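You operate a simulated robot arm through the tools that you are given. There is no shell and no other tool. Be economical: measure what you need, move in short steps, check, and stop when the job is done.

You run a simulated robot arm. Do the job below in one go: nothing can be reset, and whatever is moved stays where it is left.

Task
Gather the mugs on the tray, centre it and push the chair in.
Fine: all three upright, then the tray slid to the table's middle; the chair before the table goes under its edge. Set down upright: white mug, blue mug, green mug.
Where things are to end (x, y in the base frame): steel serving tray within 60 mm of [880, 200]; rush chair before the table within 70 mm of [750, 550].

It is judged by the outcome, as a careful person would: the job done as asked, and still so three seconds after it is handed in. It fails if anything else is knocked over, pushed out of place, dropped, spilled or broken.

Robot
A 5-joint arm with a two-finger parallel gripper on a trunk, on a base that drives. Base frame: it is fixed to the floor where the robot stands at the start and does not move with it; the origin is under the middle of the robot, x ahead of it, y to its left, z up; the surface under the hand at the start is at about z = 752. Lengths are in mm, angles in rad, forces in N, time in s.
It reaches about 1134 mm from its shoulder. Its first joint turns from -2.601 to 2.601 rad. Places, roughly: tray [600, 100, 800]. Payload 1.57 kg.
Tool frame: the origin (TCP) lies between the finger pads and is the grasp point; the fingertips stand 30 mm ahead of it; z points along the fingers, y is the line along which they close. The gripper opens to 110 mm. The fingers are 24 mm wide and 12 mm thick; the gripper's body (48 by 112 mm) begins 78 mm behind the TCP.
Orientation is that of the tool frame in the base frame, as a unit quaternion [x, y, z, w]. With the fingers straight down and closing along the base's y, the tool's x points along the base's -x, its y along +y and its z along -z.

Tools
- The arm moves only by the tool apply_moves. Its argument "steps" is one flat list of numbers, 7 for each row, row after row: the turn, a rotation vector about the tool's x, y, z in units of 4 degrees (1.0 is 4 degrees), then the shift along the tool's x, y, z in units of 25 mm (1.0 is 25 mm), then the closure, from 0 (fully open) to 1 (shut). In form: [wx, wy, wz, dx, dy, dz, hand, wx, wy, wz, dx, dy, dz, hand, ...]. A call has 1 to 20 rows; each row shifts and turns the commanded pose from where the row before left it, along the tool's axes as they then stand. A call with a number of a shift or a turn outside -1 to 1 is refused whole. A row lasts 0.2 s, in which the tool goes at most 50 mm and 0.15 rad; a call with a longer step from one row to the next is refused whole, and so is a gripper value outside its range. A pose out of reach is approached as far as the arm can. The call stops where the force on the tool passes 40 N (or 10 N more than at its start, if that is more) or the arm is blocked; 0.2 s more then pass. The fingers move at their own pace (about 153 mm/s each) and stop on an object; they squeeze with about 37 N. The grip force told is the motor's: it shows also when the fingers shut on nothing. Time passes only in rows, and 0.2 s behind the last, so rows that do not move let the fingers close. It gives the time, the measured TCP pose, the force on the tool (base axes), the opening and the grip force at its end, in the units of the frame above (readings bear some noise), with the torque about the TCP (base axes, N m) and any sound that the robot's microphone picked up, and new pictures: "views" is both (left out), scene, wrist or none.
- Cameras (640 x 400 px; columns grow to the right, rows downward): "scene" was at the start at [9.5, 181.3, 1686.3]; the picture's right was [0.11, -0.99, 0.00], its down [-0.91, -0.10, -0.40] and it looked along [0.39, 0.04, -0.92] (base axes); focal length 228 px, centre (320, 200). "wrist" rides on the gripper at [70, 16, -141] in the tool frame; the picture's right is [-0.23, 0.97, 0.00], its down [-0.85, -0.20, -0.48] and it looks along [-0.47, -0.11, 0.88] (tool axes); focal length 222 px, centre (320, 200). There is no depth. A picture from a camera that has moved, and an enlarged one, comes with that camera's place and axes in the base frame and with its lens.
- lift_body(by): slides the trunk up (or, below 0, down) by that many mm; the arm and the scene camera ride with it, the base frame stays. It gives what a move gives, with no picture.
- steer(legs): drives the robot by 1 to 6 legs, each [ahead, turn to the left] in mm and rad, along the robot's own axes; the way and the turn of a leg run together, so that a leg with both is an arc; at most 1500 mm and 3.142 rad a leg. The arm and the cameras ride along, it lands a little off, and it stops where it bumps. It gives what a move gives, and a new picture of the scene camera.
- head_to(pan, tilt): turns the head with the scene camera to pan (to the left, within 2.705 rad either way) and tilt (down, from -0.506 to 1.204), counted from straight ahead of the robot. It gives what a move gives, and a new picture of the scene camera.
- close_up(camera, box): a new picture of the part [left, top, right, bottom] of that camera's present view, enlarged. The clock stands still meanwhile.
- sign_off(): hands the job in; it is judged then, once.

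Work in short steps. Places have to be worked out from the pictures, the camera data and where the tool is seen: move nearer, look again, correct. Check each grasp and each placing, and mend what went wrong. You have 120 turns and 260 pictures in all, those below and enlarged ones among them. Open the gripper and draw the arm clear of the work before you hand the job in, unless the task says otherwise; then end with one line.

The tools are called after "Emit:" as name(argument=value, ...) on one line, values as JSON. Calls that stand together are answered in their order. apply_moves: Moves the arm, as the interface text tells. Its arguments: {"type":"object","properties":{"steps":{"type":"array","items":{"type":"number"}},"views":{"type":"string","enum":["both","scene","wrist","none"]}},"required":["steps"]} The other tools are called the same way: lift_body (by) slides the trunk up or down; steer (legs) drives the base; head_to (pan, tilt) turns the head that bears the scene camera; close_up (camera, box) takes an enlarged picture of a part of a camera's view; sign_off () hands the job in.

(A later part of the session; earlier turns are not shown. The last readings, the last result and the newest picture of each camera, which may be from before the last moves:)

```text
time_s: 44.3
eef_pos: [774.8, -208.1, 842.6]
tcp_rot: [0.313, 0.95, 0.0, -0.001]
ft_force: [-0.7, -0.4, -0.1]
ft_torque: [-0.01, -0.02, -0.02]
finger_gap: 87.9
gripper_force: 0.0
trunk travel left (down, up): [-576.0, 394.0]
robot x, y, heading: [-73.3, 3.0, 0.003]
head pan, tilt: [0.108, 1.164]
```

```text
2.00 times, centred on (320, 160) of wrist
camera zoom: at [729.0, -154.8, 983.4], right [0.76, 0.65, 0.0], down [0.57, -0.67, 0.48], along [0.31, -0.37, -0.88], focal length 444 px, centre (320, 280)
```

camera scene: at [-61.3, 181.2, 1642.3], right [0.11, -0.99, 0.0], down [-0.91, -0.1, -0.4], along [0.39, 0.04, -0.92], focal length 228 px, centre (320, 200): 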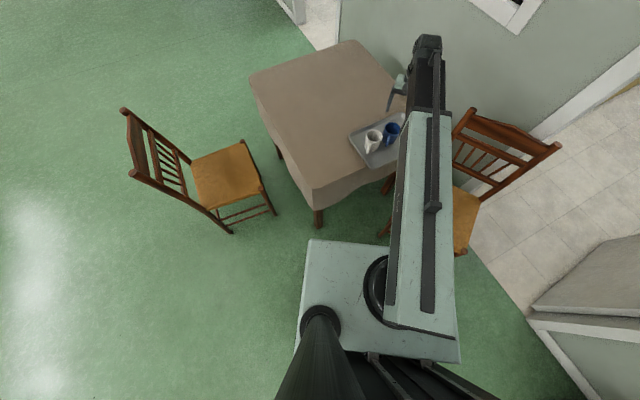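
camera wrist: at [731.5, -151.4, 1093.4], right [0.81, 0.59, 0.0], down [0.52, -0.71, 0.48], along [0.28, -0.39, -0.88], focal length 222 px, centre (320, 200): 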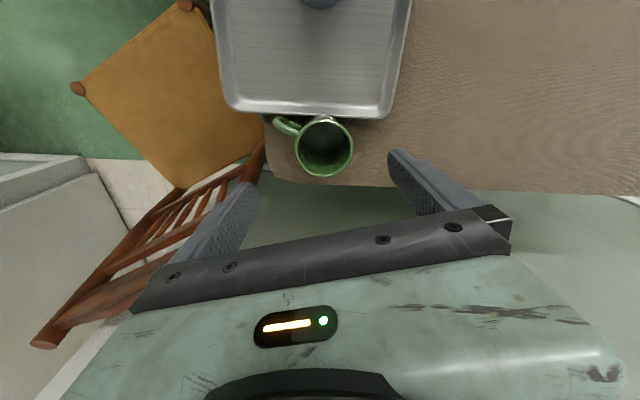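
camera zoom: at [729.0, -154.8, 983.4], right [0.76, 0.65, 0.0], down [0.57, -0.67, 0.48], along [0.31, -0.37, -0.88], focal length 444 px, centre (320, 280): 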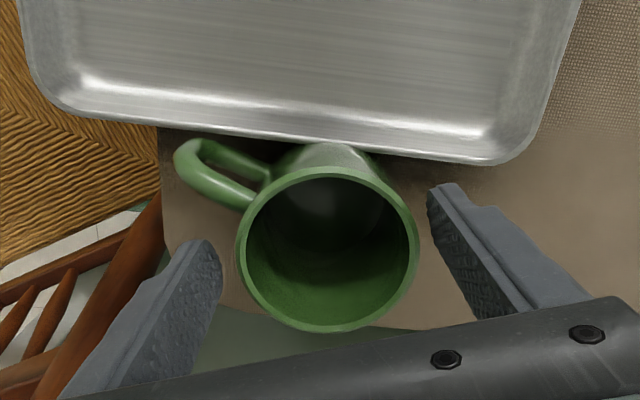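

Both fingers straddle the mug clear of handle and tray. I lower the rest, grip, and check.

Emit:
lift_body(by=-40)

Emit:
apply_moves(steps=[0, 0, 0, 0, 0, 0, 1, 0, 0, 0, 0, 0, 0, 1, 0, 0, 0, 0, 0, 0, 1], views="wrist")

```text
time_s: 45.0
eef_pos: [774.8, -207.2, 810.4]
tcp_rot: [0.314, 0.949, 0.003, 0.002]
ft_force: [1.1, -2.4, 22.2]
ft_torque: [1.04, -0.56, -0.06]
finger_gap: 87.2
gripper_force: 0.1
trunk travel left (down, up): [-541.0, 429.0]
robot x, y, heading: [-70.3, 5.7, 0.002]
head pan, tilt: [0.108, 1.164]
stopped: the force on the tool passed its limit at 66 N (the readings are from after the stop); the commanded pose is now the measured one
```

```text
time_s: 45.8
eef_pos: [775.2, -205.6, 809.8]
tcp_rot: [0.314, 0.949, 0.001, 0.001]
ft_force: [5.8, 14.1, 24.0]
ft_torque: [1.55, -0.73, -0.03]
finger_gap: 71.2
gripper_force: 37.3
trunk travel left (down, up): [-541.0, 429.0]
robot x, y, heading: [-71.2, 2.1, 0.002]
head pan, tilt: [0.108, 1.164]
camera wrist: at [728.5, -153.1, 950.4], right [0.76, 0.65, 0.0], down [0.57, -0.67, 0.48], along [0.31, -0.36, -0.88], focal length 222 px, centre (320, 200)
```

wrist: 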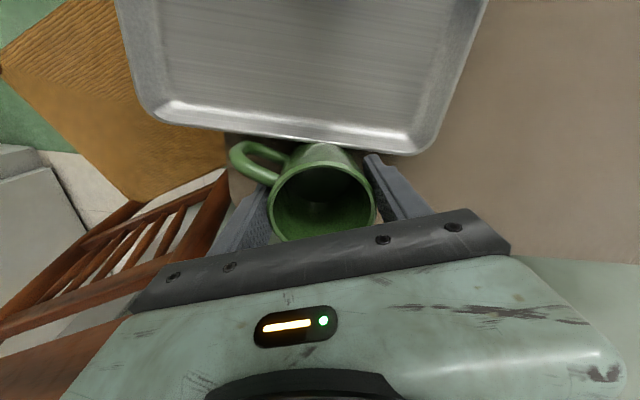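

The right finger touched the tray's lip (torque says so), but the mug is gripped at 71 mm. I lift a little and check that the tray is not caught.

Emit:
lift_body(by=20)

Emit:
apply_moves(steps=[0, 0, 0, 0, 0, 0, 1])

```text
time_s: 46.5
eef_pos: [775.7, -207.8, 827.5]
tcp_rot: [0.313, 0.95, 0.001, 0.0]
ft_force: [-0.2, -0.3, -1.5]
ft_torque: [0.03, -0.03, -0.02]
finger_gap: 71.1
gripper_force: 37.1
trunk travel left (down, up): [-561.0, 409.0]
robot x, y, heading: [-73.9, 5.4, 0.0]
head pan, tilt: [0.108, 1.164]
```

```text
time_s: 46.9
eef_pos: [775.8, -208.1, 827.9]
tcp_rot: [0.314, 0.949, 0.001, 0.0]
ft_force: [-0.3, -0.2, -2.9]
ft_torque: [-0.01, -0.01, 0.03]
finger_gap: 71.0
gripper_force: 36.8
trunk travel left (down, up): [-561.0, 409.0]
robot x, y, heading: [-76.1, 4.6, -0.002]
head pan, tilt: [0.108, 1.164]
camera scene: at [-61.0, 181.2, 1517.7], right [0.11, -0.99, 0.0], down [-0.91, -0.1, -0.4], along [0.39, 0.04, -0.92], focal length 228 px, centre (320, 200)
camera wrist: at [729.9, -154.9, 968.5], right [0.76, 0.65, 0.0], down [0.57, -0.67, 0.48], along [0.31, -0.36, -0.88], focal length 222 px, centre (320, 200)
```

scene: 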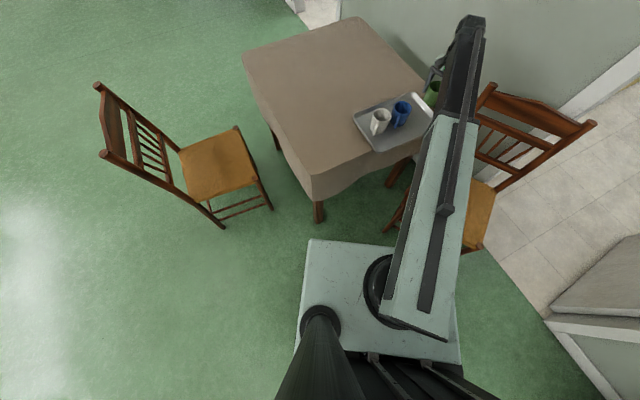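
wrist: 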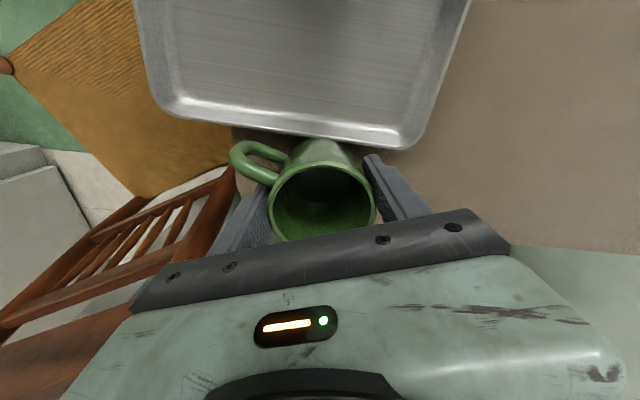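

Tray stayed down; the mug is free in the hand. I raise it and carry it to [713,-148] over the tray's right end.

Emit:
lift_body(by=110)

Emit:
apply_moves(steps=[0, 0, 0, 0.86, 0.11, 0, 1, 0, 0, 0, 0.86, 0.11, 0, 1, 0, 0, 0, 0.86, 0.11, 0, 1, 0, 0, 0, 0.86, 0.11, 0, 1, 0, 0, 0, 0, 0, 0, 1])

```text
time_s: 48.3
eef_pos: [775.7, -207.9, 938.4]
tcp_rot: [0.314, 0.95, 0.002, 0.001]
ft_force: [0.9, 0.6, -2.6]
ft_torque: [0.01, -0.02, -0.01]
finger_gap: 71.2
gripper_force: 36.9
trunk travel left (down, up): [-671.0, 299.0]
robot x, y, heading: [-74.8, 2.8, 0.001]
head pan, tilt: [0.108, 1.164]
```

```text
time_s: 49.5
eef_pos: [712.9, -146.8, 938.4]
tcp_rot: [0.315, 0.949, 0.001, -0.001]
ft_force: [-0.7, 0.2, -1.7]
ft_torque: [0.02, -0.05, 0.0]
finger_gap: 71.0
gripper_force: 36.9
trunk travel left (down, up): [-671.0, 299.0]
robot x, y, heading: [-71.7, 0.4, 0.001]
head pan, tilt: [0.108, 1.164]
camera scene: at [-61.1, 181.3, 1627.7], right [0.11, -0.99, 0.0], down [-0.91, -0.1, -0.4], along [0.39, 0.04, -0.92], focal length 228 px, centre (320, 200)
camera wrist: at [667.1, -94.4, 1078.7], right [0.76, 0.65, 0.0], down [0.57, -0.67, 0.48], along [0.31, -0.36, -0.88], focal length 222 px, centre (320, 200)
```

scene: 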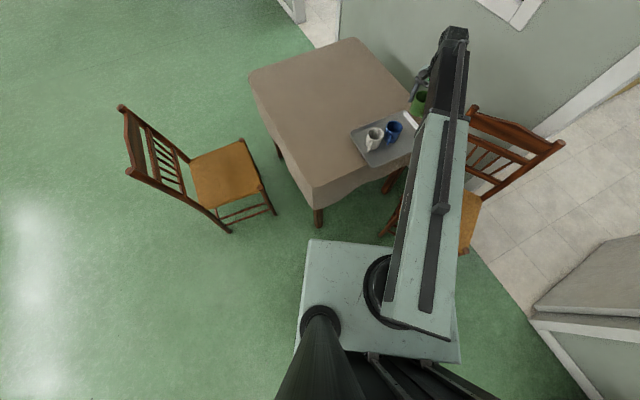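
wrist: 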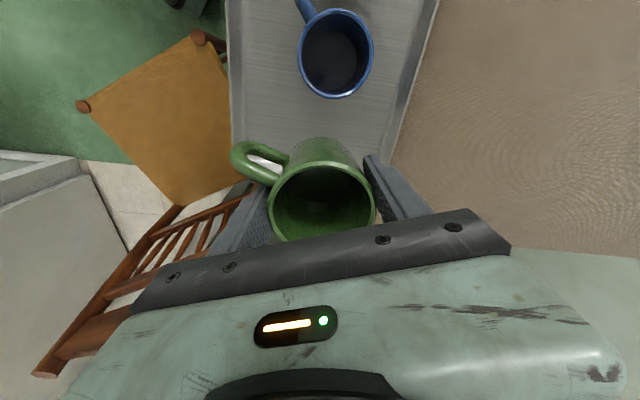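

Aligned over the tray's free end. I lower to just above and look.

Emit:
lift_body(by=-114)

Emit:
close_up(camera="wrist", box=[160, 0, 480, 240])

Emit:
lift_body(by=-6)

```text
time_s: 50.9
eef_pos: [714.3, -146.9, 823.0]
tcp_rot: [0.314, 0.949, 0.001, 0.001]
ft_force: [0.4, -1.2, -1.6]
ft_torque: [0.02, -0.02, -0.01]
finger_gap: 71.2
gripper_force: 37.1
trunk travel left (down, up): [-557.0, 413.0]
robot x, y, heading: [-70.9, 4.7, -0.001]
head pan, tilt: [0.108, 1.164]
```

```text
1.67 times, centred on (320, 120) of wrist
camera zoom: at [667.2, -94.7, 964.7], right [0.76, 0.65, 0.0], down [0.57, -0.67, 0.48], along [0.31, -0.36, -0.88], focal length 370 px, centre (320, 333)
```

zoom: 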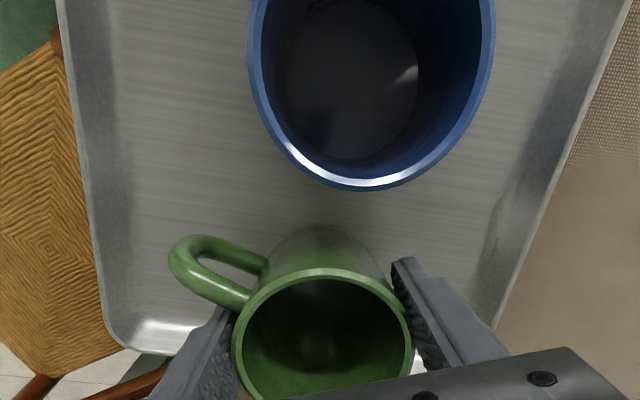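

```text
time_s: 51.5
eef_pos: [713.8, -147.1, 818.2]
tcp_rot: [0.313, 0.95, 0.002, 0.0]
ft_force: [-0.1, 0.9, -2.2]
ft_torque: [0.0, -0.03, 0.0]
finger_gap: 71.2
gripper_force: 37.3
trunk travel left (down, up): [-551.0, 419.0]
robot x, y, heading: [-75.2, 4.7, 0.003]
head pan, tilt: [0.108, 1.164]
```

The mug's outer foot would come near the lip's slope, so I shift 9 mm toward blue, then set down.

Emit:
apply_moves(steps=[0, 0, 0, 0.36, 0.1, 0, 1, 0, 0, 0, 0, 0, 0, 1], views="none")

Emit:
lift_body(by=-5)

Emit:
lift_body(by=-3)

```text
time_s: 52.1
eef_pos: [707.3, -141.2, 817.7]
tcp_rot: [0.314, 0.949, 0.002, 0.001]
ft_force: [0.2, -0.4, -1.2]
ft_torque: [-0.02, 0.02, -0.01]
finger_gap: 71.0
gripper_force: 37.0
trunk travel left (down, up): [-551.0, 419.0]
robot x, y, heading: [-72.8, 1.5, 0.002]
head pan, tilt: [0.108, 1.164]
```

```text
time_s: 52.6
eef_pos: [706.6, -140.6, 813.0]
tcp_rot: [0.314, 0.949, 0.001, 0.001]
ft_force: [2.1, -4.3, 13.3]
ft_torque: [0.2, -0.52, -0.14]
finger_gap: 71.2
gripper_force: 36.7
trunk travel left (down, up): [-546.0, 424.0]
robot x, y, heading: [-71.3, 1.8, 0.002]
head pan, tilt: [0.108, 1.164]
```

```text
time_s: 53.1
eef_pos: [706.2, -140.8, 812.6]
tcp_rot: [0.314, 0.949, 0.001, 0.002]
ft_force: [5.3, -7.6, 30.5]
ft_torque: [-0.14, -0.1, -0.11]
finger_gap: 71.1
gripper_force: 36.7
trunk travel left (down, up): [-543.0, 427.0]
robot x, y, heading: [-73.6, 6.3, 0.005]
head pan, tilt: [0.108, 1.164]
```

Green bears on the tray (30 N, negligible torque). I release and rise to look.

Emit:
apply_moves(steps=[0, 0, 0, 0, 0, 0, 0.2, 0, 0, 0, 0, 0, 0, 0.2], views="none")

Emit:
lift_body(by=150)

Emit:
apply_moves(steps=[0, 0, 0, 0, 0, 0, 0.2])

```text
time_s: 53.7
eef_pos: [708.2, -140.9, 809.2]
tcp_rot: [0.314, 0.949, 0.002, 0.001]
ft_force: [0.5, 0.8, -0.4]
ft_torque: [0.0, 0.01, 0.04]
finger_gap: 87.9
gripper_force: 0.0
trunk travel left (down, up): [-543.0, 427.0]
robot x, y, heading: [-72.2, 1.4, -0.001]
head pan, tilt: [0.108, 1.164]
```

```text
time_s: 55.5
eef_pos: [707.9, -140.5, 959.5]
tcp_rot: [0.314, 0.95, 0.002, 0.001]
ft_force: [0.0, -0.7, 0.0]
ft_torque: [0.0, 0.02, -0.02]
finger_gap: 87.9
gripper_force: 0.1
trunk travel left (down, up): [-693.0, 277.0]
robot x, y, heading: [-70.4, 5.9, 0.001]
head pan, tilt: [0.108, 1.164]
```

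```text
time_s: 55.9
eef_pos: [707.0, -140.8, 960.6]
tcp_rot: [0.313, 0.95, 0.001, 0.001]
ft_force: [0.6, 0.9, -0.9]
ft_torque: [0.01, 0.0, 0.0]
finger_gap: 88.2
gripper_force: 0.0
trunk travel left (down, up): [-693.0, 277.0]
robot x, y, heading: [-71.6, 3.2, -0.0]
head pan, tilt: [0.108, 1.164]
camera scene: at [-61.2, 181.2, 1649.7], right [0.11, -0.99, 0.0], down [-0.91, -0.1, -0.4], along [0.39, 0.04, -0.92], focal length 228 px, centre (320, 200)
camera wrist: at [661.2, -88.1, 1100.7], right [0.76, 0.65, 0.0], down [0.57, -0.67, 0.48], along [0.31, -0.36, -0.88], focal length 222 px, centre (320, 200)
```

scene: 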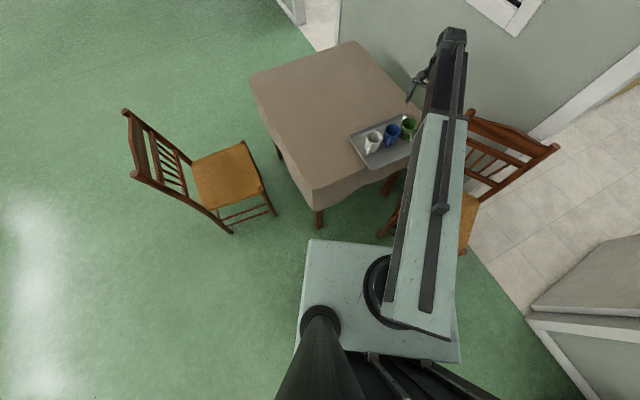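
wrist: 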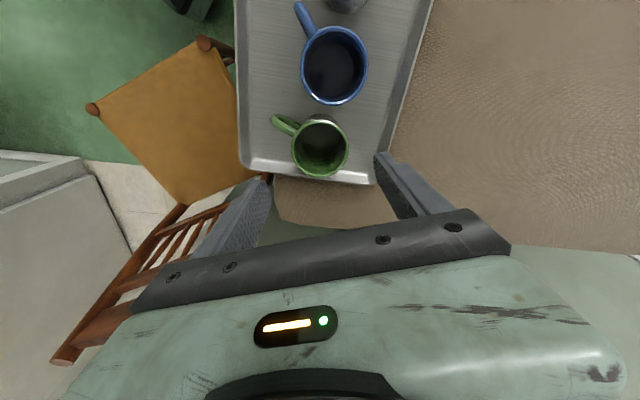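

All three stand on the tray (centre ≈[654,-68]); it must move about (226,268). I'll pinch its near long rim between the blue and green handles, at ~[586,-145]; first go above and turn the fingers across that rim.

Emit:
apply_moves(steps=[0, 0, 0, 0.95, -0.75, 0, 0.4, 0, 0, 0, 0.95, -0.75, 0, 0.4, 0, 0, 0, 0.95, -0.75, 0, 0.4, 0, 0, 0, 0.95, -0.75, 0, 0.4, 0, 0, 1, 0, 0, 0, 0.4, 0, 0, 1, 0, 0, 0, 0.4, 0, 0, 1, 0, 0, 0, 0.4, 0, 0, 1, 0, 0, 0, 0.4, 0, 0, 1, 0, 0, 0, 0.4, 0, 0, 0, 0, 0, 0, 0.4])

Emit:
close_up(camera="wrist", box=[160, 0, 480, 240])

```text
time_s: 58.1
eef_pos: [586.2, -144.2, 960.1]
tcp_rot: [0.475, 0.88, 0.001, 0.001]
ft_force: [-0.1, 0.6, 0.9]
ft_torque: [-0.01, 0.0, 0.0]
finger_gap: 66.1
gripper_force: 0.1
trunk travel left (down, up): [-693.0, 277.0]
robot x, y, heading: [-71.2, 7.0, 0.003]
head pan, tilt: [0.108, 1.164]
camera scene: at [-61.3, 181.2, 1649.7], right [0.11, -0.99, 0.0], down [-0.91, -0.1, -0.4], along [0.39, 0.04, -0.92], focal length 228 px, centre (320, 200)
camera wrist: at [561.8, -79.1, 1100.8], right [0.94, 0.35, 0.0], down [0.3, -0.82, 0.48], along [0.17, -0.45, -0.88], focal length 222 px, centre (320, 200)
```

scene: 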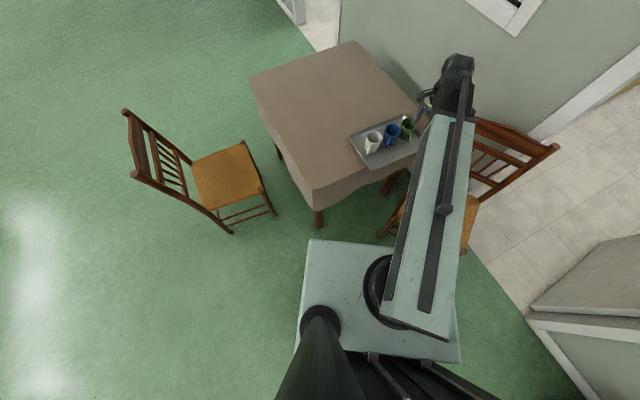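
wrist: 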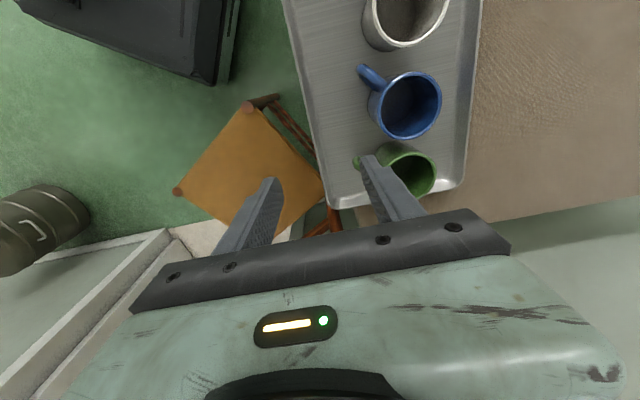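

```text
1.67 times, centred on (320, 120) of wrist
camera zoom: at [561.8, -79.1, 1100.8], right [0.94, 0.35, 0.0], down [0.3, -0.82, 0.48], along [0.17, -0.45, -0.88], focal length 370 px, centre (320, 333)
```

zoom: 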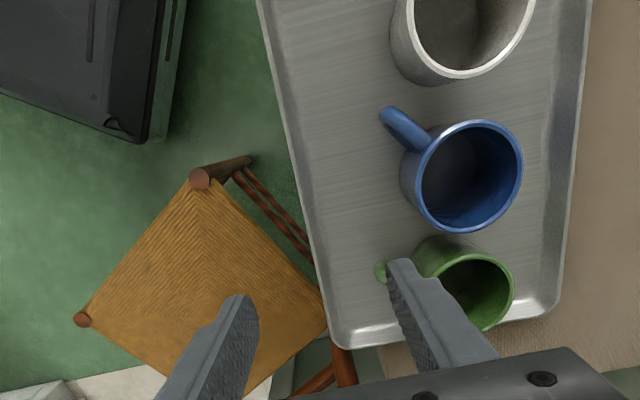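

Projecting the TCP, the rim is about 8 mm outward of it; the inner finger will clear green's handle by ~30 mm. I shift and lower partway, then look.

Emit:
apply_moves(steps=[0, 0, 0, 0, -0.34, 0, 0.4, 0, 0, 0, 0, 0, 0, 0.4], views="none")

Emit:
lift_body(by=-135)

Emit:
close_up(camera="wrist", box=[160, 0, 480, 240])

```text
time_s: 58.7
eef_pos: [579.6, -149.1, 959.3]
tcp_rot: [0.474, 0.881, 0.002, 0.001]
ft_force: [0.3, -0.5, 0.2]
ft_torque: [0.0, 0.03, 0.03]
finger_gap: 66.0
gripper_force: 0.0
trunk travel left (down, up): [-693.0, 277.0]
robot x, y, heading: [-71.6, 6.4, 0.005]
head pan, tilt: [0.108, 1.164]
```

```text
time_s: 60.3
eef_pos: [579.6, -148.6, 823.8]
tcp_rot: [0.474, 0.88, 0.001, 0.001]
ft_force: [-0.3, 0.5, -1.8]
ft_torque: [0.01, 0.01, 0.0]
finger_gap: 66.1
gripper_force: 0.0
trunk travel left (down, up): [-558.0, 412.0]
robot x, y, heading: [-66.4, 4.2, 0.001]
head pan, tilt: [0.108, 1.164]
```

```text
1.67 times, centred on (320, 120) of wrist
camera zoom: at [554.9, -83.2, 965.9], right [0.94, 0.35, 0.0], down [0.3, -0.82, 0.48], along [0.17, -0.45, -0.88], focal length 370 px, centre (320, 333)
```

zoom: 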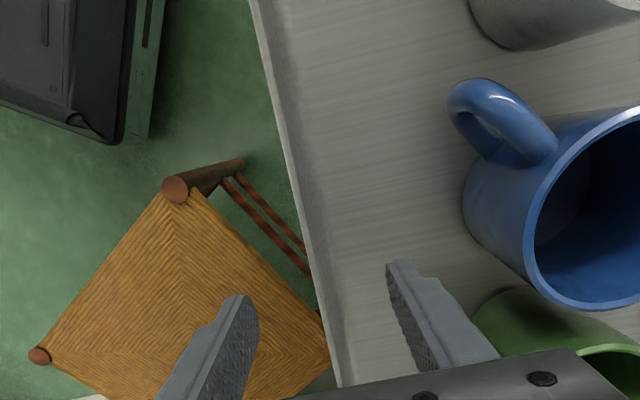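

The fingers straddle the rim. Lower 31 mm more and close.

Emit:
lift_body(by=-31)

Emit:
apply_moves(steps=[0, 0, 0, 0, 0, 0, 0.7, 0, 0, 0, 0, 0, 0, 1, 0, 0, 0, 0, 0, 0, 1, 0, 0, 0, 0, 0, 0, 1])

```text
time_s: 61.1
eef_pos: [580.0, -147.8, 795.4]
tcp_rot: [0.474, 0.88, 0.001, 0.0]
ft_force: [0.3, -0.7, -0.2]
ft_torque: [-0.01, 0.04, 0.02]
finger_gap: 66.1
gripper_force: 0.0
trunk travel left (down, up): [-527.0, 443.0]
robot x, y, heading: [-70.9, 1.8, 0.005]
head pan, tilt: [0.108, 1.164]
```

```text
time_s: 62.1
eef_pos: [580.8, -149.1, 793.7]
tcp_rot: [0.473, 0.881, 0.001, 0.001]
ft_force: [1.6, 1.5, 2.3]
ft_torque: [0.34, -0.36, -0.63]
finger_gap: 7.1
gripper_force: 26.2
trunk travel left (down, up): [-527.0, 443.0]
robot x, y, heading: [-71.7, 3.5, 0.001]
head pan, tilt: [0.108, 1.164]
camera scene: at [-61.3, 181.3, 1483.7], right [0.11, -0.99, 0.0], down [-0.91, -0.1, -0.4], along [0.39, 0.04, -0.92], focal length 228 px, centre (320, 200)
camera wrist: at [555.1, -83.1, 934.9], right [0.94, 0.35, 0.0], down [0.3, -0.82, 0.48], along [0.17, -0.45, -0.88], focal length 222 px, centre (320, 200)
```

scene: 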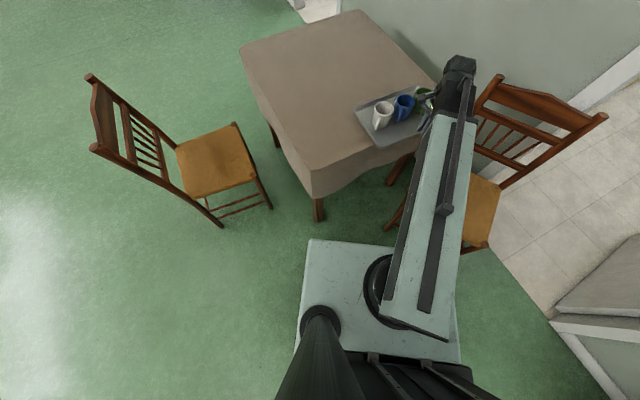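
wrist: 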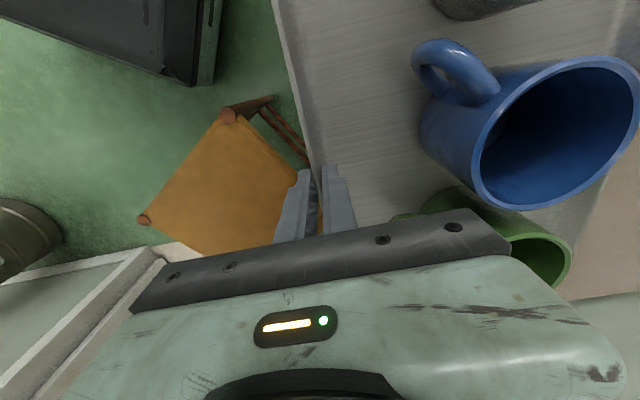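

The rim is gripped (7 mm). I draw the tray diagonally at gentle speed, part of the way, and check.

Emit:
apply_moves(steps=[0, 0, 0, 0.05, 0.2, 0, 1, 0, 0, 0, 0.1, 0.35, 0, 1, 0, 0, 0, 0.137, 0.5, 0, 1, 0, 0, 0, 0.137, 0.5, 0, 1, 0, 0, 0, 0.137, 0.5, 0, 1, 0, 0, 0, 0.137, 0.5, 0, 1, 0, 0, 0, 0.137, 0.5, 0, 1, 0, 0, 0, 0.137, 0.5, 0, 1, 0, 0, 0, 0.137, 0.5, 0, 1, 0, 0, 0, 0.137, 0.5, 0, 1, 0, 0, 0, 0.1, 0.35, 0, 1, 0, 0, 0, 0.05, 0.2, 0, 1])

```text
time_s: 64.7
eef_pos: [667.9, -50.8, 793.8]
tcp_rot: [0.474, 0.88, 0.003, 0.001]
ft_force: [-3.0, -2.8, -0.6]
ft_torque: [0.03, -0.34, 0.19]
finger_gap: 6.6
gripper_force: 26.0
trunk travel left (down, up): [-527.0, 443.0]
robot x, y, heading: [-69.1, 5.8, -0.0]
head pan, tilt: [0.108, 1.164]
camera scene: at [-61.6, 181.0, 1483.7], right [0.11, -0.99, 0.0], down [-0.91, -0.1, -0.4], along [0.39, 0.04, -0.92], focal length 228 px, centre (320, 200)
camera wrist: at [643.0, 15.1, 935.0], right [0.94, 0.35, 0.0], down [0.3, -0.82, 0.48], along [0.17, -0.45, -0.88], focal length 222 px, centre (320, 200)
```

scene: 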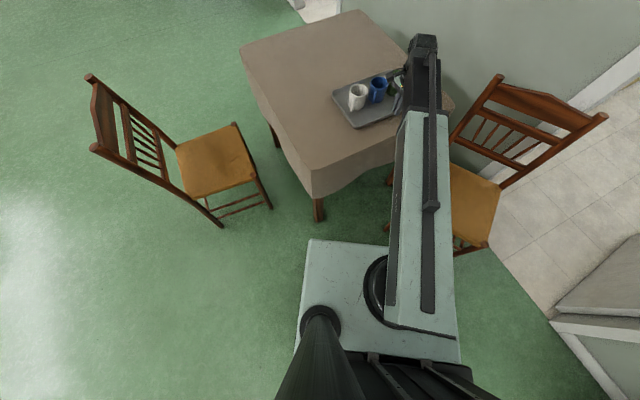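
wrist: 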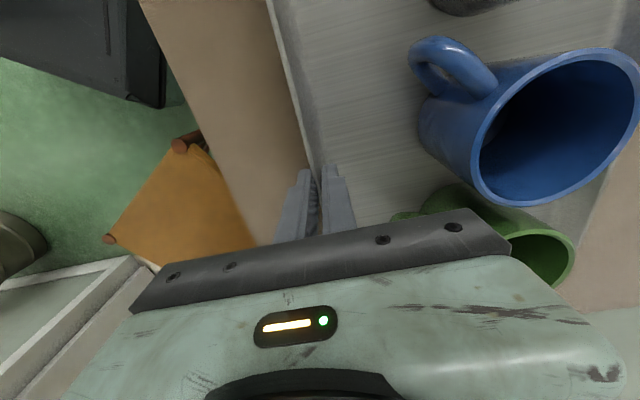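

The tray follows cleanly with the mugs steady. I draw the remaining ~(145,166).

Emit:
apply_moves(steps=[0, 0, 0, 0.05, 0.2, 0, 1, 0, 0, 0, 0.1, 0.35, 0, 1, 0, 0, 0, 0.137, 0.5, 0, 1, 0, 0, 0, 0.137, 0.5, 0, 1, 0, 0, 0, 0.137, 0.5, 0, 1, 0, 0, 0, 0.137, 0.5, 0, 1, 0, 0, 0, 0.137, 0.5, 0, 1, 0, 0, 0, 0.137, 0.5, 0, 1, 0, 0, 0, 0.137, 0.5, 0, 1, 0, 0, 0, 0.137, 0.5, 0, 1, 0, 0, 0, 0.137, 0.5, 0, 1, 0, 0, 0, 0.137, 0.5, 0, 1, 0, 0, 0, 0.137, 0.5, 0, 1, 0, 0, 0, 0.137, 0.5, 0, 1, 0, 0, 0, 0.137, 0.5, 0, 1, 0, 0, 0, 0.137, 0.5, 0, 1, 0, 0, 0, 0.137, 0.5, 0, 1, 0, 0, 0, 0.1, 0.35, 0, 1, 0, 0, 0, 0.05, 0.2, 0, 1])

Emit:
close_up(camera="scene", box=[230, 0, 470, 200])

```text
time_s: 68.7
eef_pos: [813.4, 117.3, 795.3]
tcp_rot: [0.474, 0.881, 0.002, 0.001]
ft_force: [-3.3, -2.6, 1.9]
ft_torque: [0.07, -0.33, 0.24]
finger_gap: 6.5
gripper_force: 26.2
trunk travel left (down, up): [-527.0, 443.0]
robot x, y, heading: [-73.0, 8.0, 0.001]
head pan, tilt: [0.108, 1.164]
camera scene: at [-61.7, 180.9, 1483.7], right [0.11, -0.99, 0.0], down [-0.91, -0.1, -0.4], along [0.39, 0.04, -0.92], focal length 228 px, centre (320, 200)
camera wrist: at [789.8, 183.4, 935.1], right [0.94, 0.35, 0.0], down [0.3, -0.82, 0.48], along [0.17, -0.45, -0.88], focal length 222 px, centre (320, 200)
```

scene: 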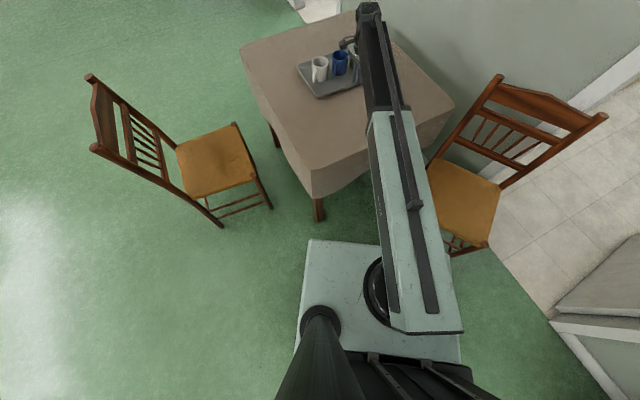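
wrist: 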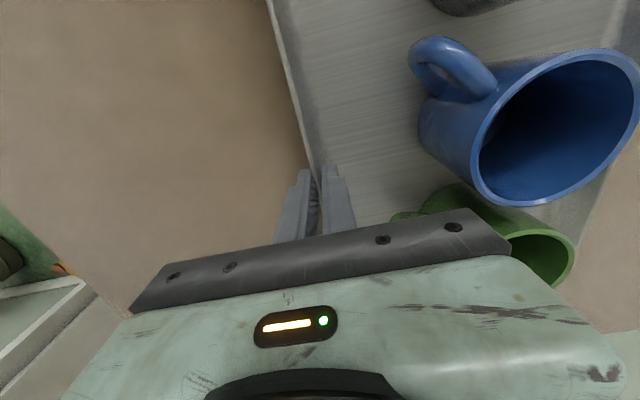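

```text
2.00 times, centred on (350, 100) of scene
camera zoom: at [-61.7, 180.9, 1483.7], right [0.11, -0.99, 0.0], down [-0.91, -0.1, -0.4], along [0.39, 0.04, -0.92], focal length 456 px, centre (260, 400)
```

zoom: 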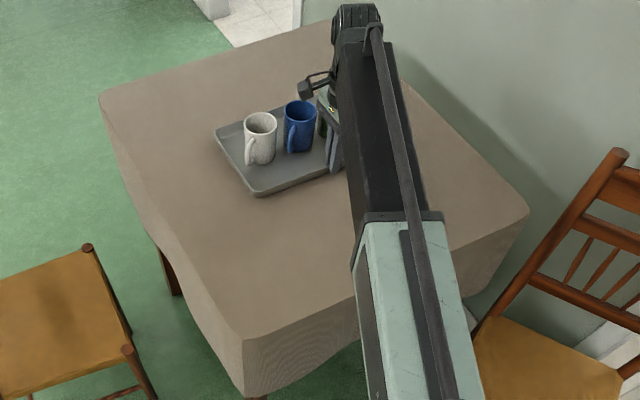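

Tray should now be near [880,199]. I open and rise to verify.

Emit:
apply_moves(steps=[0, 0, 0, 0, 0, 0, 0.6, 0, 0, 0, 0, 0, 0, 0.45, 0, 0, 0, 0, 0, 0, 0.45], views="none")

Emit:
lift_body(by=250)

Emit:
apply_moves(steps=[0, 0, 0, 0, 0, 0, 0.45])

```text
time_s: 69.5
eef_pos: [814.2, 118.7, 793.8]
tcp_rot: [0.474, 0.88, 0.001, 0.001]
ft_force: [-0.1, -0.2, -0.5]
ft_torque: [0.0, 0.02, -0.01]
finger_gap: 60.6
gripper_force: 0.0
trunk travel left (down, up): [-527.0, 443.0]
robot x, y, heading: [-75.2, 6.3, -0.001]
head pan, tilt: [0.108, 1.164]
```

```text
time_s: 72.1
eef_pos: [813.3, 118.8, 1043.1]
tcp_rot: [0.475, 0.88, 0.001, 0.001]
ft_force: [-0.5, -0.2, -0.6]
ft_torque: [-0.01, 0.0, 0.01]
finger_gap: 60.5
gripper_force: 0.0
trunk travel left (down, up): [-777.0, 193.0]
robot x, y, heading: [-72.9, 3.3, 0.005]
head pan, tilt: [0.108, 1.164]
```

```text
time_s: 72.5
eef_pos: [815.5, 118.6, 1044.7]
tcp_rot: [0.475, 0.88, 0.001, 0.001]
ft_force: [-0.4, 0.8, 0.3]
ft_torque: [-0.03, 0.01, -0.01]
finger_gap: 60.7
gripper_force: 0.1
trunk travel left (down, up): [-777.0, 193.0]
robot x, y, heading: [-71.6, 7.0, 0.001]
head pan, tilt: [0.108, 1.164]
camera scene: at [-61.2, 181.3, 1733.7], right [0.11, -0.99, 0.0], down [-0.91, -0.1, -0.4], along [0.39, 0.04, -0.92], focal length 228 px, centre (320, 200)
camera wrist: at [790.2, 183.4, 1184.7], right [0.94, 0.35, 0.0], down [0.3, -0.82, 0.48], along [0.17, -0.45, -0.88], focal length 222 px, centre (320, 200)
```

scene: 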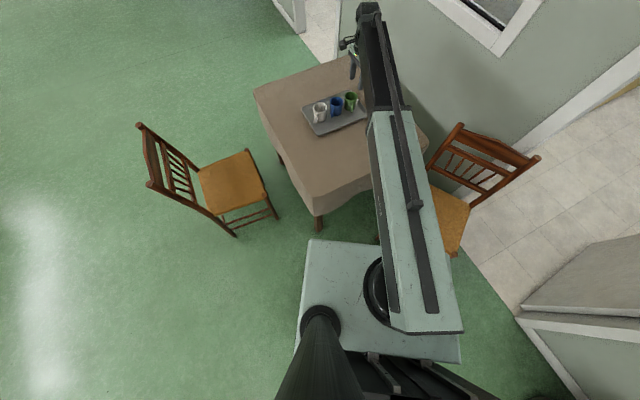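
wrist: 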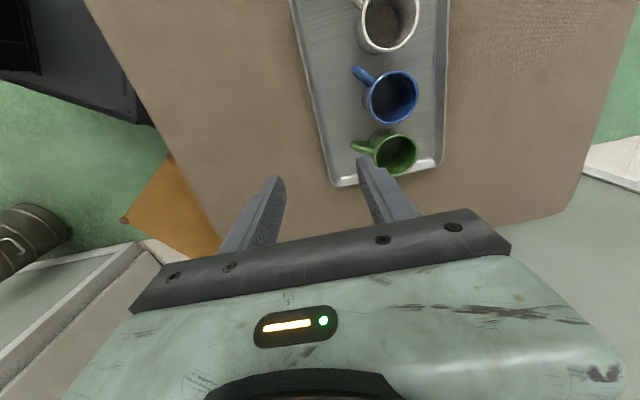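

The tray works out at about [887,200], mugs upright: good. Now the chair: seat centre ≈[550,814], facing the table along (0.53,-0.85); it needs ~330 mm forward. I'll push it from behind and low, so I look whether the floor behind it is free.

Emit:
head_to(pan=1.3, tilt=0.75)

Emit:
head_to(pan=2.4, tilt=0.7)

```text
time_s: 73.8
eef_pos: [814.7, 117.3, 1043.1]
tcp_rot: [0.474, 0.881, 0.002, 0.001]
ft_force: [0.2, 0.4, 0.1]
ft_torque: [0.0, 0.0, 0.02]
finger_gap: 60.4
gripper_force: 0.0
trunk travel left (down, up): [-777.0, 193.0]
robot x, y, heading: [-72.0, 3.5, -0.004]
head pan, tilt: [1.3, 0.75]
camera scene: at [-97.2, 254.7, 1763.4], right [0.96, -0.27, 0.0], down [-0.18, -0.66, -0.73], along [0.2, 0.7, -0.68], focal length 228 px, centre (320, 200)
```

scene: 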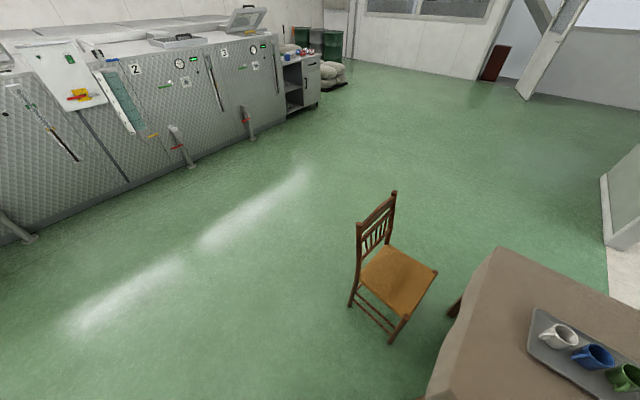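

```text
time_s: 75.2
eef_pos: [815.6, 118.8, 1042.8]
tcp_rot: [0.474, 0.881, 0.002, 0.001]
ft_force: [-0.5, 1.1, 0.1]
ft_torque: [0.02, -0.02, 0.02]
finger_gap: 60.5
gripper_force: 0.0
trunk travel left (down, up): [-777.0, 193.0]
robot x, y, heading: [-71.0, 4.9, 0.001]
head pan, tilt: [2.4, 0.7]
camera scene: at [-182.0, 232.2, 1767.6], right [0.68, 0.74, 0.0], down [0.47, -0.44, -0.76], along [-0.56, 0.52, -0.64], focal length 228 px, centre (320, 200)
```

scene: 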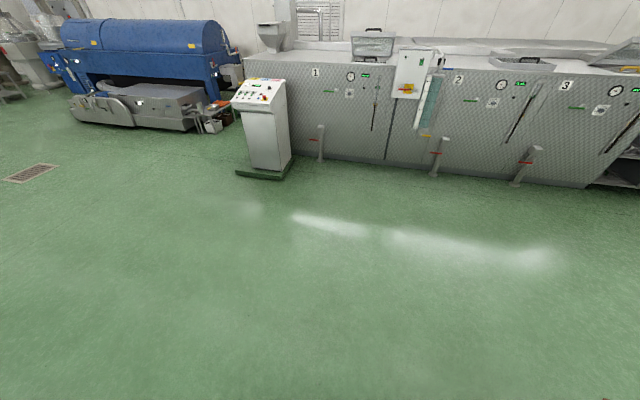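

Plenty of free floor behind the chair. I take an enlarged view of the chair to measure it.

Emit:
head_to(pan=1.0, tilt=0.85)

Emit:
close_up(camera="scene", box=[200, 120, 440, 320])

```text
time_s: 76.7
eef_pos: [814.8, 118.0, 1043.9]
tcp_rot: [0.474, 0.88, 0.002, 0.001]
ft_force: [-0.3, -0.4, 0.3]
ft_torque: [-0.01, 0.01, 0.0]
finger_gap: 60.4
gripper_force: 0.0
trunk travel left (down, up): [-777.0, 193.0]
robot x, y, heading: [-73.9, 7.1, 0.003]
head pan, tilt: [1.0, 0.85]
camera scene: at [-77.2, 240.7, 1755.4], right [0.84, -0.54, 0.0], down [-0.4, -0.63, -0.66], along [0.36, 0.56, -0.75], focal length 228 px, centre (320, 200)
```

scene: 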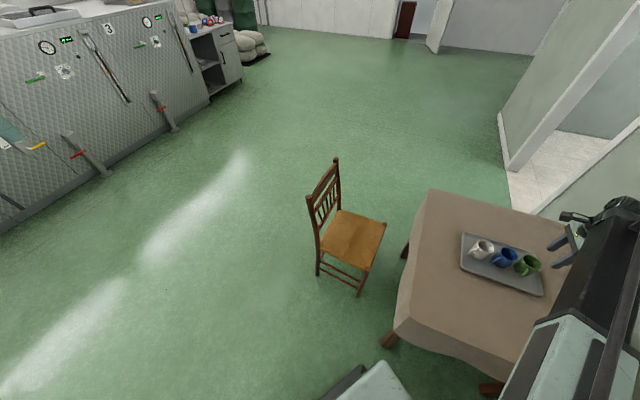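

```text
2.00 times, centred on (320, 220) of scene
camera zoom: at [-77.2, 240.7, 1755.4], right [0.84, -0.54, 0.0], down [-0.4, -0.63, -0.66], along [0.36, 0.56, -0.75], focal length 456 px, centre (320, 160)
```

zoom: 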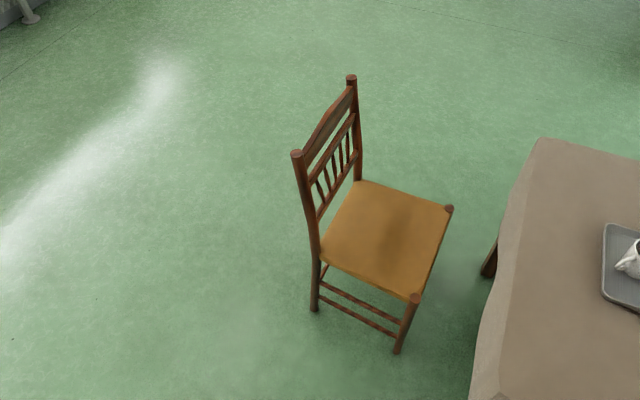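

I measure the chair: feet rear-left [317,894], front-left [494,587], seat centre ≈[553,820], seat z≈450. Plan: tuck the arm in, drive round to about [26,1686] behind the chair, and push its rear seat edge low with tilted fingers. First retract the arm.

Emit:
apply_moves(steps=[0, 0, 0, 0.206, -0.951, 0, 0.45, 0, 0, 0, 0.206, -0.951, 0, 0.45, 0, 0, 0, 0.206, -0.951, 0, 0.45, 0, 0, 0, 0.206, -0.951, 0, 0.45, 0, 0, 0, 0.206, -0.951, 0, 0.45, 0, 0, 0, 0.206, -0.951, 0, 0.45, 0, 0, 0, 0.206, -0.951, 0, 0.45, 0, 0, 0, 0.206, -0.951, 0, 0.45, 0, 0, 0, 0.206, -0.951, 0, 0.45, 0, 0, 0, 0.206, -0.951, 0, 0.45, 0, 0, 0, 0.206, -0.951, 0, 0.45, 0, 0, 0, 0.206, -0.951, 0, 0.45, 0, 0, 0, 0.206, -0.951, 0, 0.45], views="none")

Emit:
apply_moves(steps=[0, 0, -1, 0, 0, 0, 0, 0, 0, -1, 0, 0, 0, 0, 0, 0, -1, 0, 0, 0, 0, 0, 0, -1, 0, 0, 0, 0, 0, 0, -1, 0, 0, 0, 0, 0, 0, -1, 0, 0, 0, 0, 0, 0, -1, 0, 0, 0, 0, 0, 0, -1, 0, 0, 0, 0, 0, 0, -1, 0, 0, 0, 0, 0, 0, -1, 0, 0, 0, 0, 0, 0, -1, 0, 0, 0, 0, 0, 0, -1, 0, 0, 0, 0, 0, 0, -1, 0, 0, 0, 0, 0, 0, -1, 0, 0, 0, 0], views="scene")

```text
time_s: 79.5
eef_pos: [519.1, 4.4, 1043.7]
tcp_rot: [0.474, 0.88, 0.002, 0.001]
ft_force: [0.5, -0.6, -0.3]
ft_torque: [0.0, -0.03, 0.0]
finger_gap: 60.5
gripper_force: 0.0
out of reach, approached as far as the arm can: row 13
trunk travel left (down, up): [-777.0, 193.0]
robot x, y, heading: [-73.5, 2.6, 0.005]
head pan, tilt: [1.0, 0.85]
```

```text
time_s: 82.5
eef_pos: [520.0, 2.2, 1043.7]
tcp_rot: [0.006, 1.0, 0.002, 0.0]
ft_force: [0.1, 0.7, 0.7]
ft_torque: [-0.01, -0.01, 0.0]
finger_gap: 110.1
gripper_force: 0.1
trunk travel left (down, up): [-777.0, 193.0]
robot x, y, heading: [-70.3, 3.5, 0.005]
head pan, tilt: [1.0, 0.85]
camera scene: at [-77.3, 240.7, 1755.4], right [0.84, -0.54, 0.0], down [-0.41, -0.63, -0.66], along [0.36, 0.56, -0.75], focal length 228 px, centre (320, 200)
```

scene: 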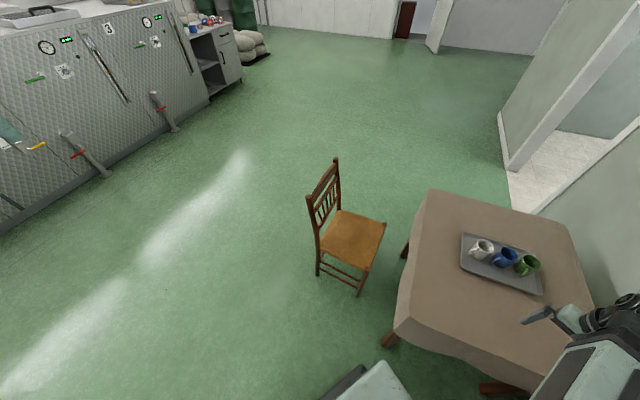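

Arm is tucked. I back 80 mm and turn left to face the way round the chair.

Emit:
steer(legs=[[-80, 0], [0, 1.465]])

```text
time_s: 87.2
eef_pos: [-73.9, 592.5, 1043.6]
tcp_rot: [-0.662, 0.75, 0.001, 0.0]
ft_force: [-0.3, 0.5, -0.7]
ft_torque: [0.01, -0.04, -0.01]
finger_gap: 109.9
gripper_force: 0.2
trunk travel left (down, up): [-777.0, 193.0]
robot x, y, heading: [-143.2, 5.0, 1.454]
head pan, tilt: [1.0, 0.85]
camera scene: at [-380.6, 28.8, 1755.3], right [0.63, 0.77, 0.0], down [0.58, -0.48, -0.66], along [-0.51, 0.42, -0.75], focal length 228 px, centre (320, 200)
```

scene: 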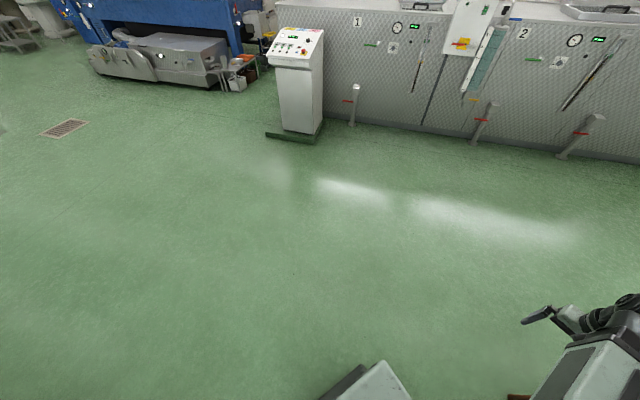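

Clear. I trim the heading slightly left and drive about 1690 mm.

Emit:
steer(legs=[[0, 0.05], [1500, 0], [190, 0]])

Emit:
steer(legs=[[0, -2.534]])

Emit:
head_to(pan=0.1, tilt=1.0)

```text
time_s: 96.2
eef_pos: [-2.7, 2289.0, 1043.9]
tcp_rot: [-0.684, 0.73, 0.002, 0.0]
ft_force: [-0.3, -0.2, -0.3]
ft_torque: [0.02, 0.0, -0.01]
finger_gap: 110.2
gripper_force: 0.1
trunk travel left (down, up): [-777.0, 193.0]
robot x, y, heading: [-33.8, 1696.5, 1.514]
head pan, tilt: [1.0, 0.85]
camera scene: at [-275.8, 1708.4, 1755.4], right [0.59, 0.81, 0.0], down [0.61, -0.44, -0.66], along [-0.54, 0.39, -0.75], focal length 228 px, centre (320, 200)
```

scene: 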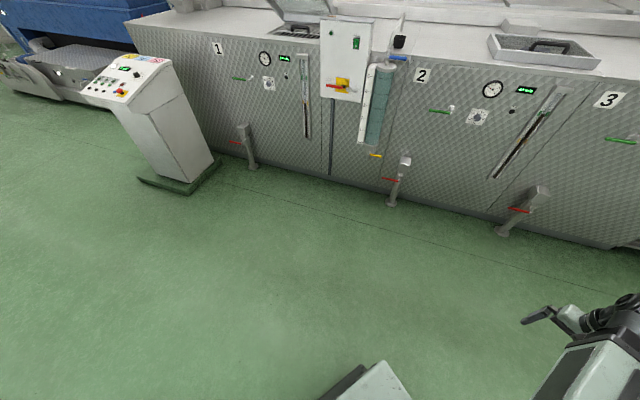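

```text
time_s: 102.6
eef_pos: [291.2, 1205.9, 1043.1]
tcp_rot: [0.493, 0.87, 0.001, 0.002]
ft_force: [-1.4, 0.1, 0.3]
ft_torque: [0.02, -0.04, -0.01]
finger_gap: 109.8
gripper_force: 0.0
trunk travel left (down, up): [-777.0, 193.0]
robot x, y, heading: [-16.6, 1715.4, -1.016]
head pan, tilt: [1.0, 0.85]
camera scene: at [180.6, 1837.6, 1755.4], right [-0.02, -1.0, 0.0], down [-0.75, 0.02, -0.66], along [0.66, -0.01, -0.75], focal length 228 px, centre (320, 200)
```

scene: 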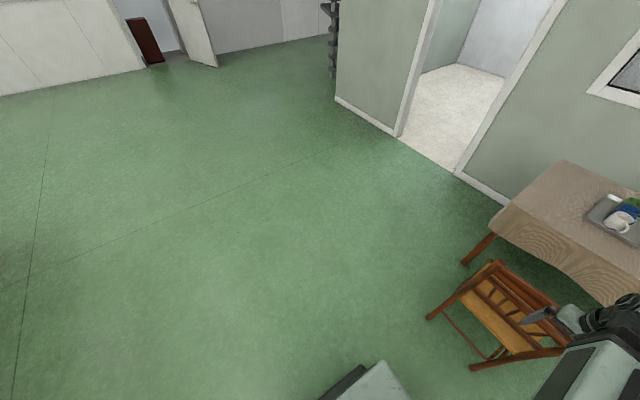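

```text
time_s: 103.8
eef_pos: [291.1, 1205.3, 1043.4]
tcp_rot: [0.494, 0.869, 0.0, 0.001]
ft_force: [0.2, -0.3, 0.5]
ft_torque: [0.0, 0.0, 0.0]
finger_gap: 110.1
gripper_force: 0.1
trunk travel left (down, up): [-777.0, 193.0]
robot x, y, heading: [-16.6, 1711.4, -1.019]
head pan, tilt: [0.099, 1.0]
camera scene: at [144.6, 1783.6, 1744.3], right [-0.8, -0.61, 0.0], down [-0.51, 0.67, -0.54], along [0.33, -0.43, -0.84], focal length 228 px, centre (320, 200)
```

scene: 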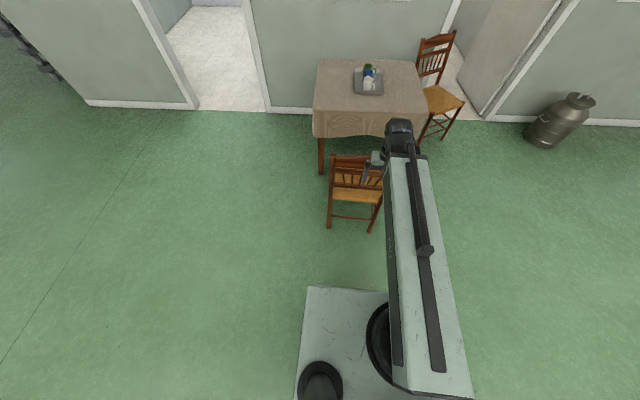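

I'm behind the chair at (-17,1713). I look closer at its back.

Emit:
close_up(camera="scene", box=[290, 50, 480, 250])

Emit:
close_up(camera="wrist", box=[0, 0, 640, 400])

```text
2.00 times, centred on (385, 150) of scene
camera zoom: at [144.6, 1783.6, 1744.3], right [-0.8, -0.61, 0.0], down [-0.51, 0.67, -0.54], along [0.33, -0.43, -0.84], focal length 456 px, centre (190, 300)
```

zoom: 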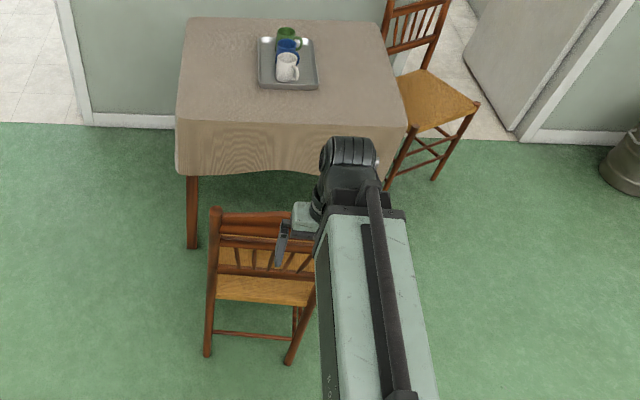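

```text
1.00 times, centred on (320, 200) of wrist (not enlarged: the box is as wide or as high as the picture)
camera zoom: at [269.0, 1272.1, 1184.7], right [0.95, 0.3, 0.0], down [0.27, -0.84, 0.48], along [0.15, -0.46, -0.88], focal length 222 px, centre (320, 200)
```

zoom: 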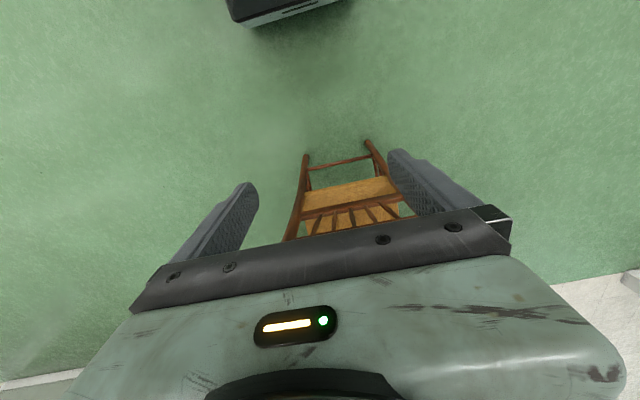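

Rear feet mid is [461,962] and the chair faces (0.52,-0.85), so I'm almost exactly behind it. I test tilting the fingers forward a little, still high and clear.

Emit:
apply_moves(steps=[0, -1, 0, -0.6, 0, 0, 0, 0, -1, 0, -0.6, 0, 0.04, 0, 0, -1, 0, -0.6, 0, 0.08, 0, 0, -1, 0, -0.6, 0, 0.12, 0, 0, -1, 0, -0.6, 0, 0.16, 0], views="none")

```text
time_s: 105.0
eef_pos: [329.9, 1141.1, 1058.2]
tcp_rot: [0.486, 0.856, -0.086, 0.152]
ft_force: [-0.5, 0.4, 0.3]
ft_torque: [0.0, 0.01, -0.05]
finger_gap: 110.0
gripper_force: 0.1
out of reach, approached as far as the arm can: row 3, 4, 5
trunk travel left (down, up): [-777.0, 193.0]
robot x, y, heading: [-17.3, 1713.6, -1.022]
head pan, tilt: [0.099, 1.0]
```

The tilt works (20°, with the TCP rising as expected about a wrist ~245 mm back). I go on to ~44°.

Emit:
apply_moves(steps=[0, -1, 0, -0.72, 0, -0.12, 0, 0, -1, 0, -0.73, 0, -0.07, 0, 0, -1, 0, -0.73, 0, -0.02, 0, 0, -1, 0, -0.735, 0, 0.03, 0, 0, -1, 0, -0.73, 0, 0.08, 0, 0, -1, 0, -0.72, 0, 0.14, 0])

```text
time_s: 106.4
eef_pos: [379.2, 1057.2, 1111.2]
tcp_rot: [0.459, 0.805, -0.186, 0.327]
ft_force: [0.0, 0.7, 0.7]
ft_torque: [0.04, 0.01, 0.01]
finger_gap: 110.0
gripper_force: 0.1
out of reach, approached as far as the arm can: row 2
trunk travel left (down, up): [-777.0, 193.0]
robot x, y, heading: [-21.6, 1709.7, -1.023]
head pan, tilt: [0.099, 1.0]
camera scene: at [144.5, 1783.5, 1744.2], right [-0.8, -0.6, 0.0], down [-0.51, 0.67, -0.54], along [0.33, -0.43, -0.84], focal length 228 px, centre (320, 200)
camera wrist: at [317.2, 1191.3, 1163.5], right [0.92, 0.36, 0.16], down [-0.03, -0.34, 0.94], along [0.39, -0.87, -0.31], focal length 222 px, centre (320, 200)
```

scene: 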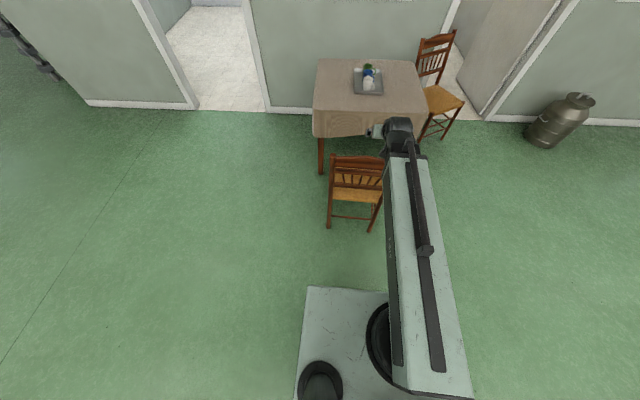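
wrist: 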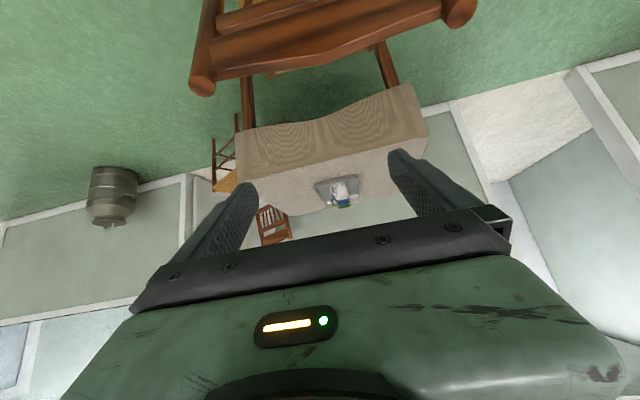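

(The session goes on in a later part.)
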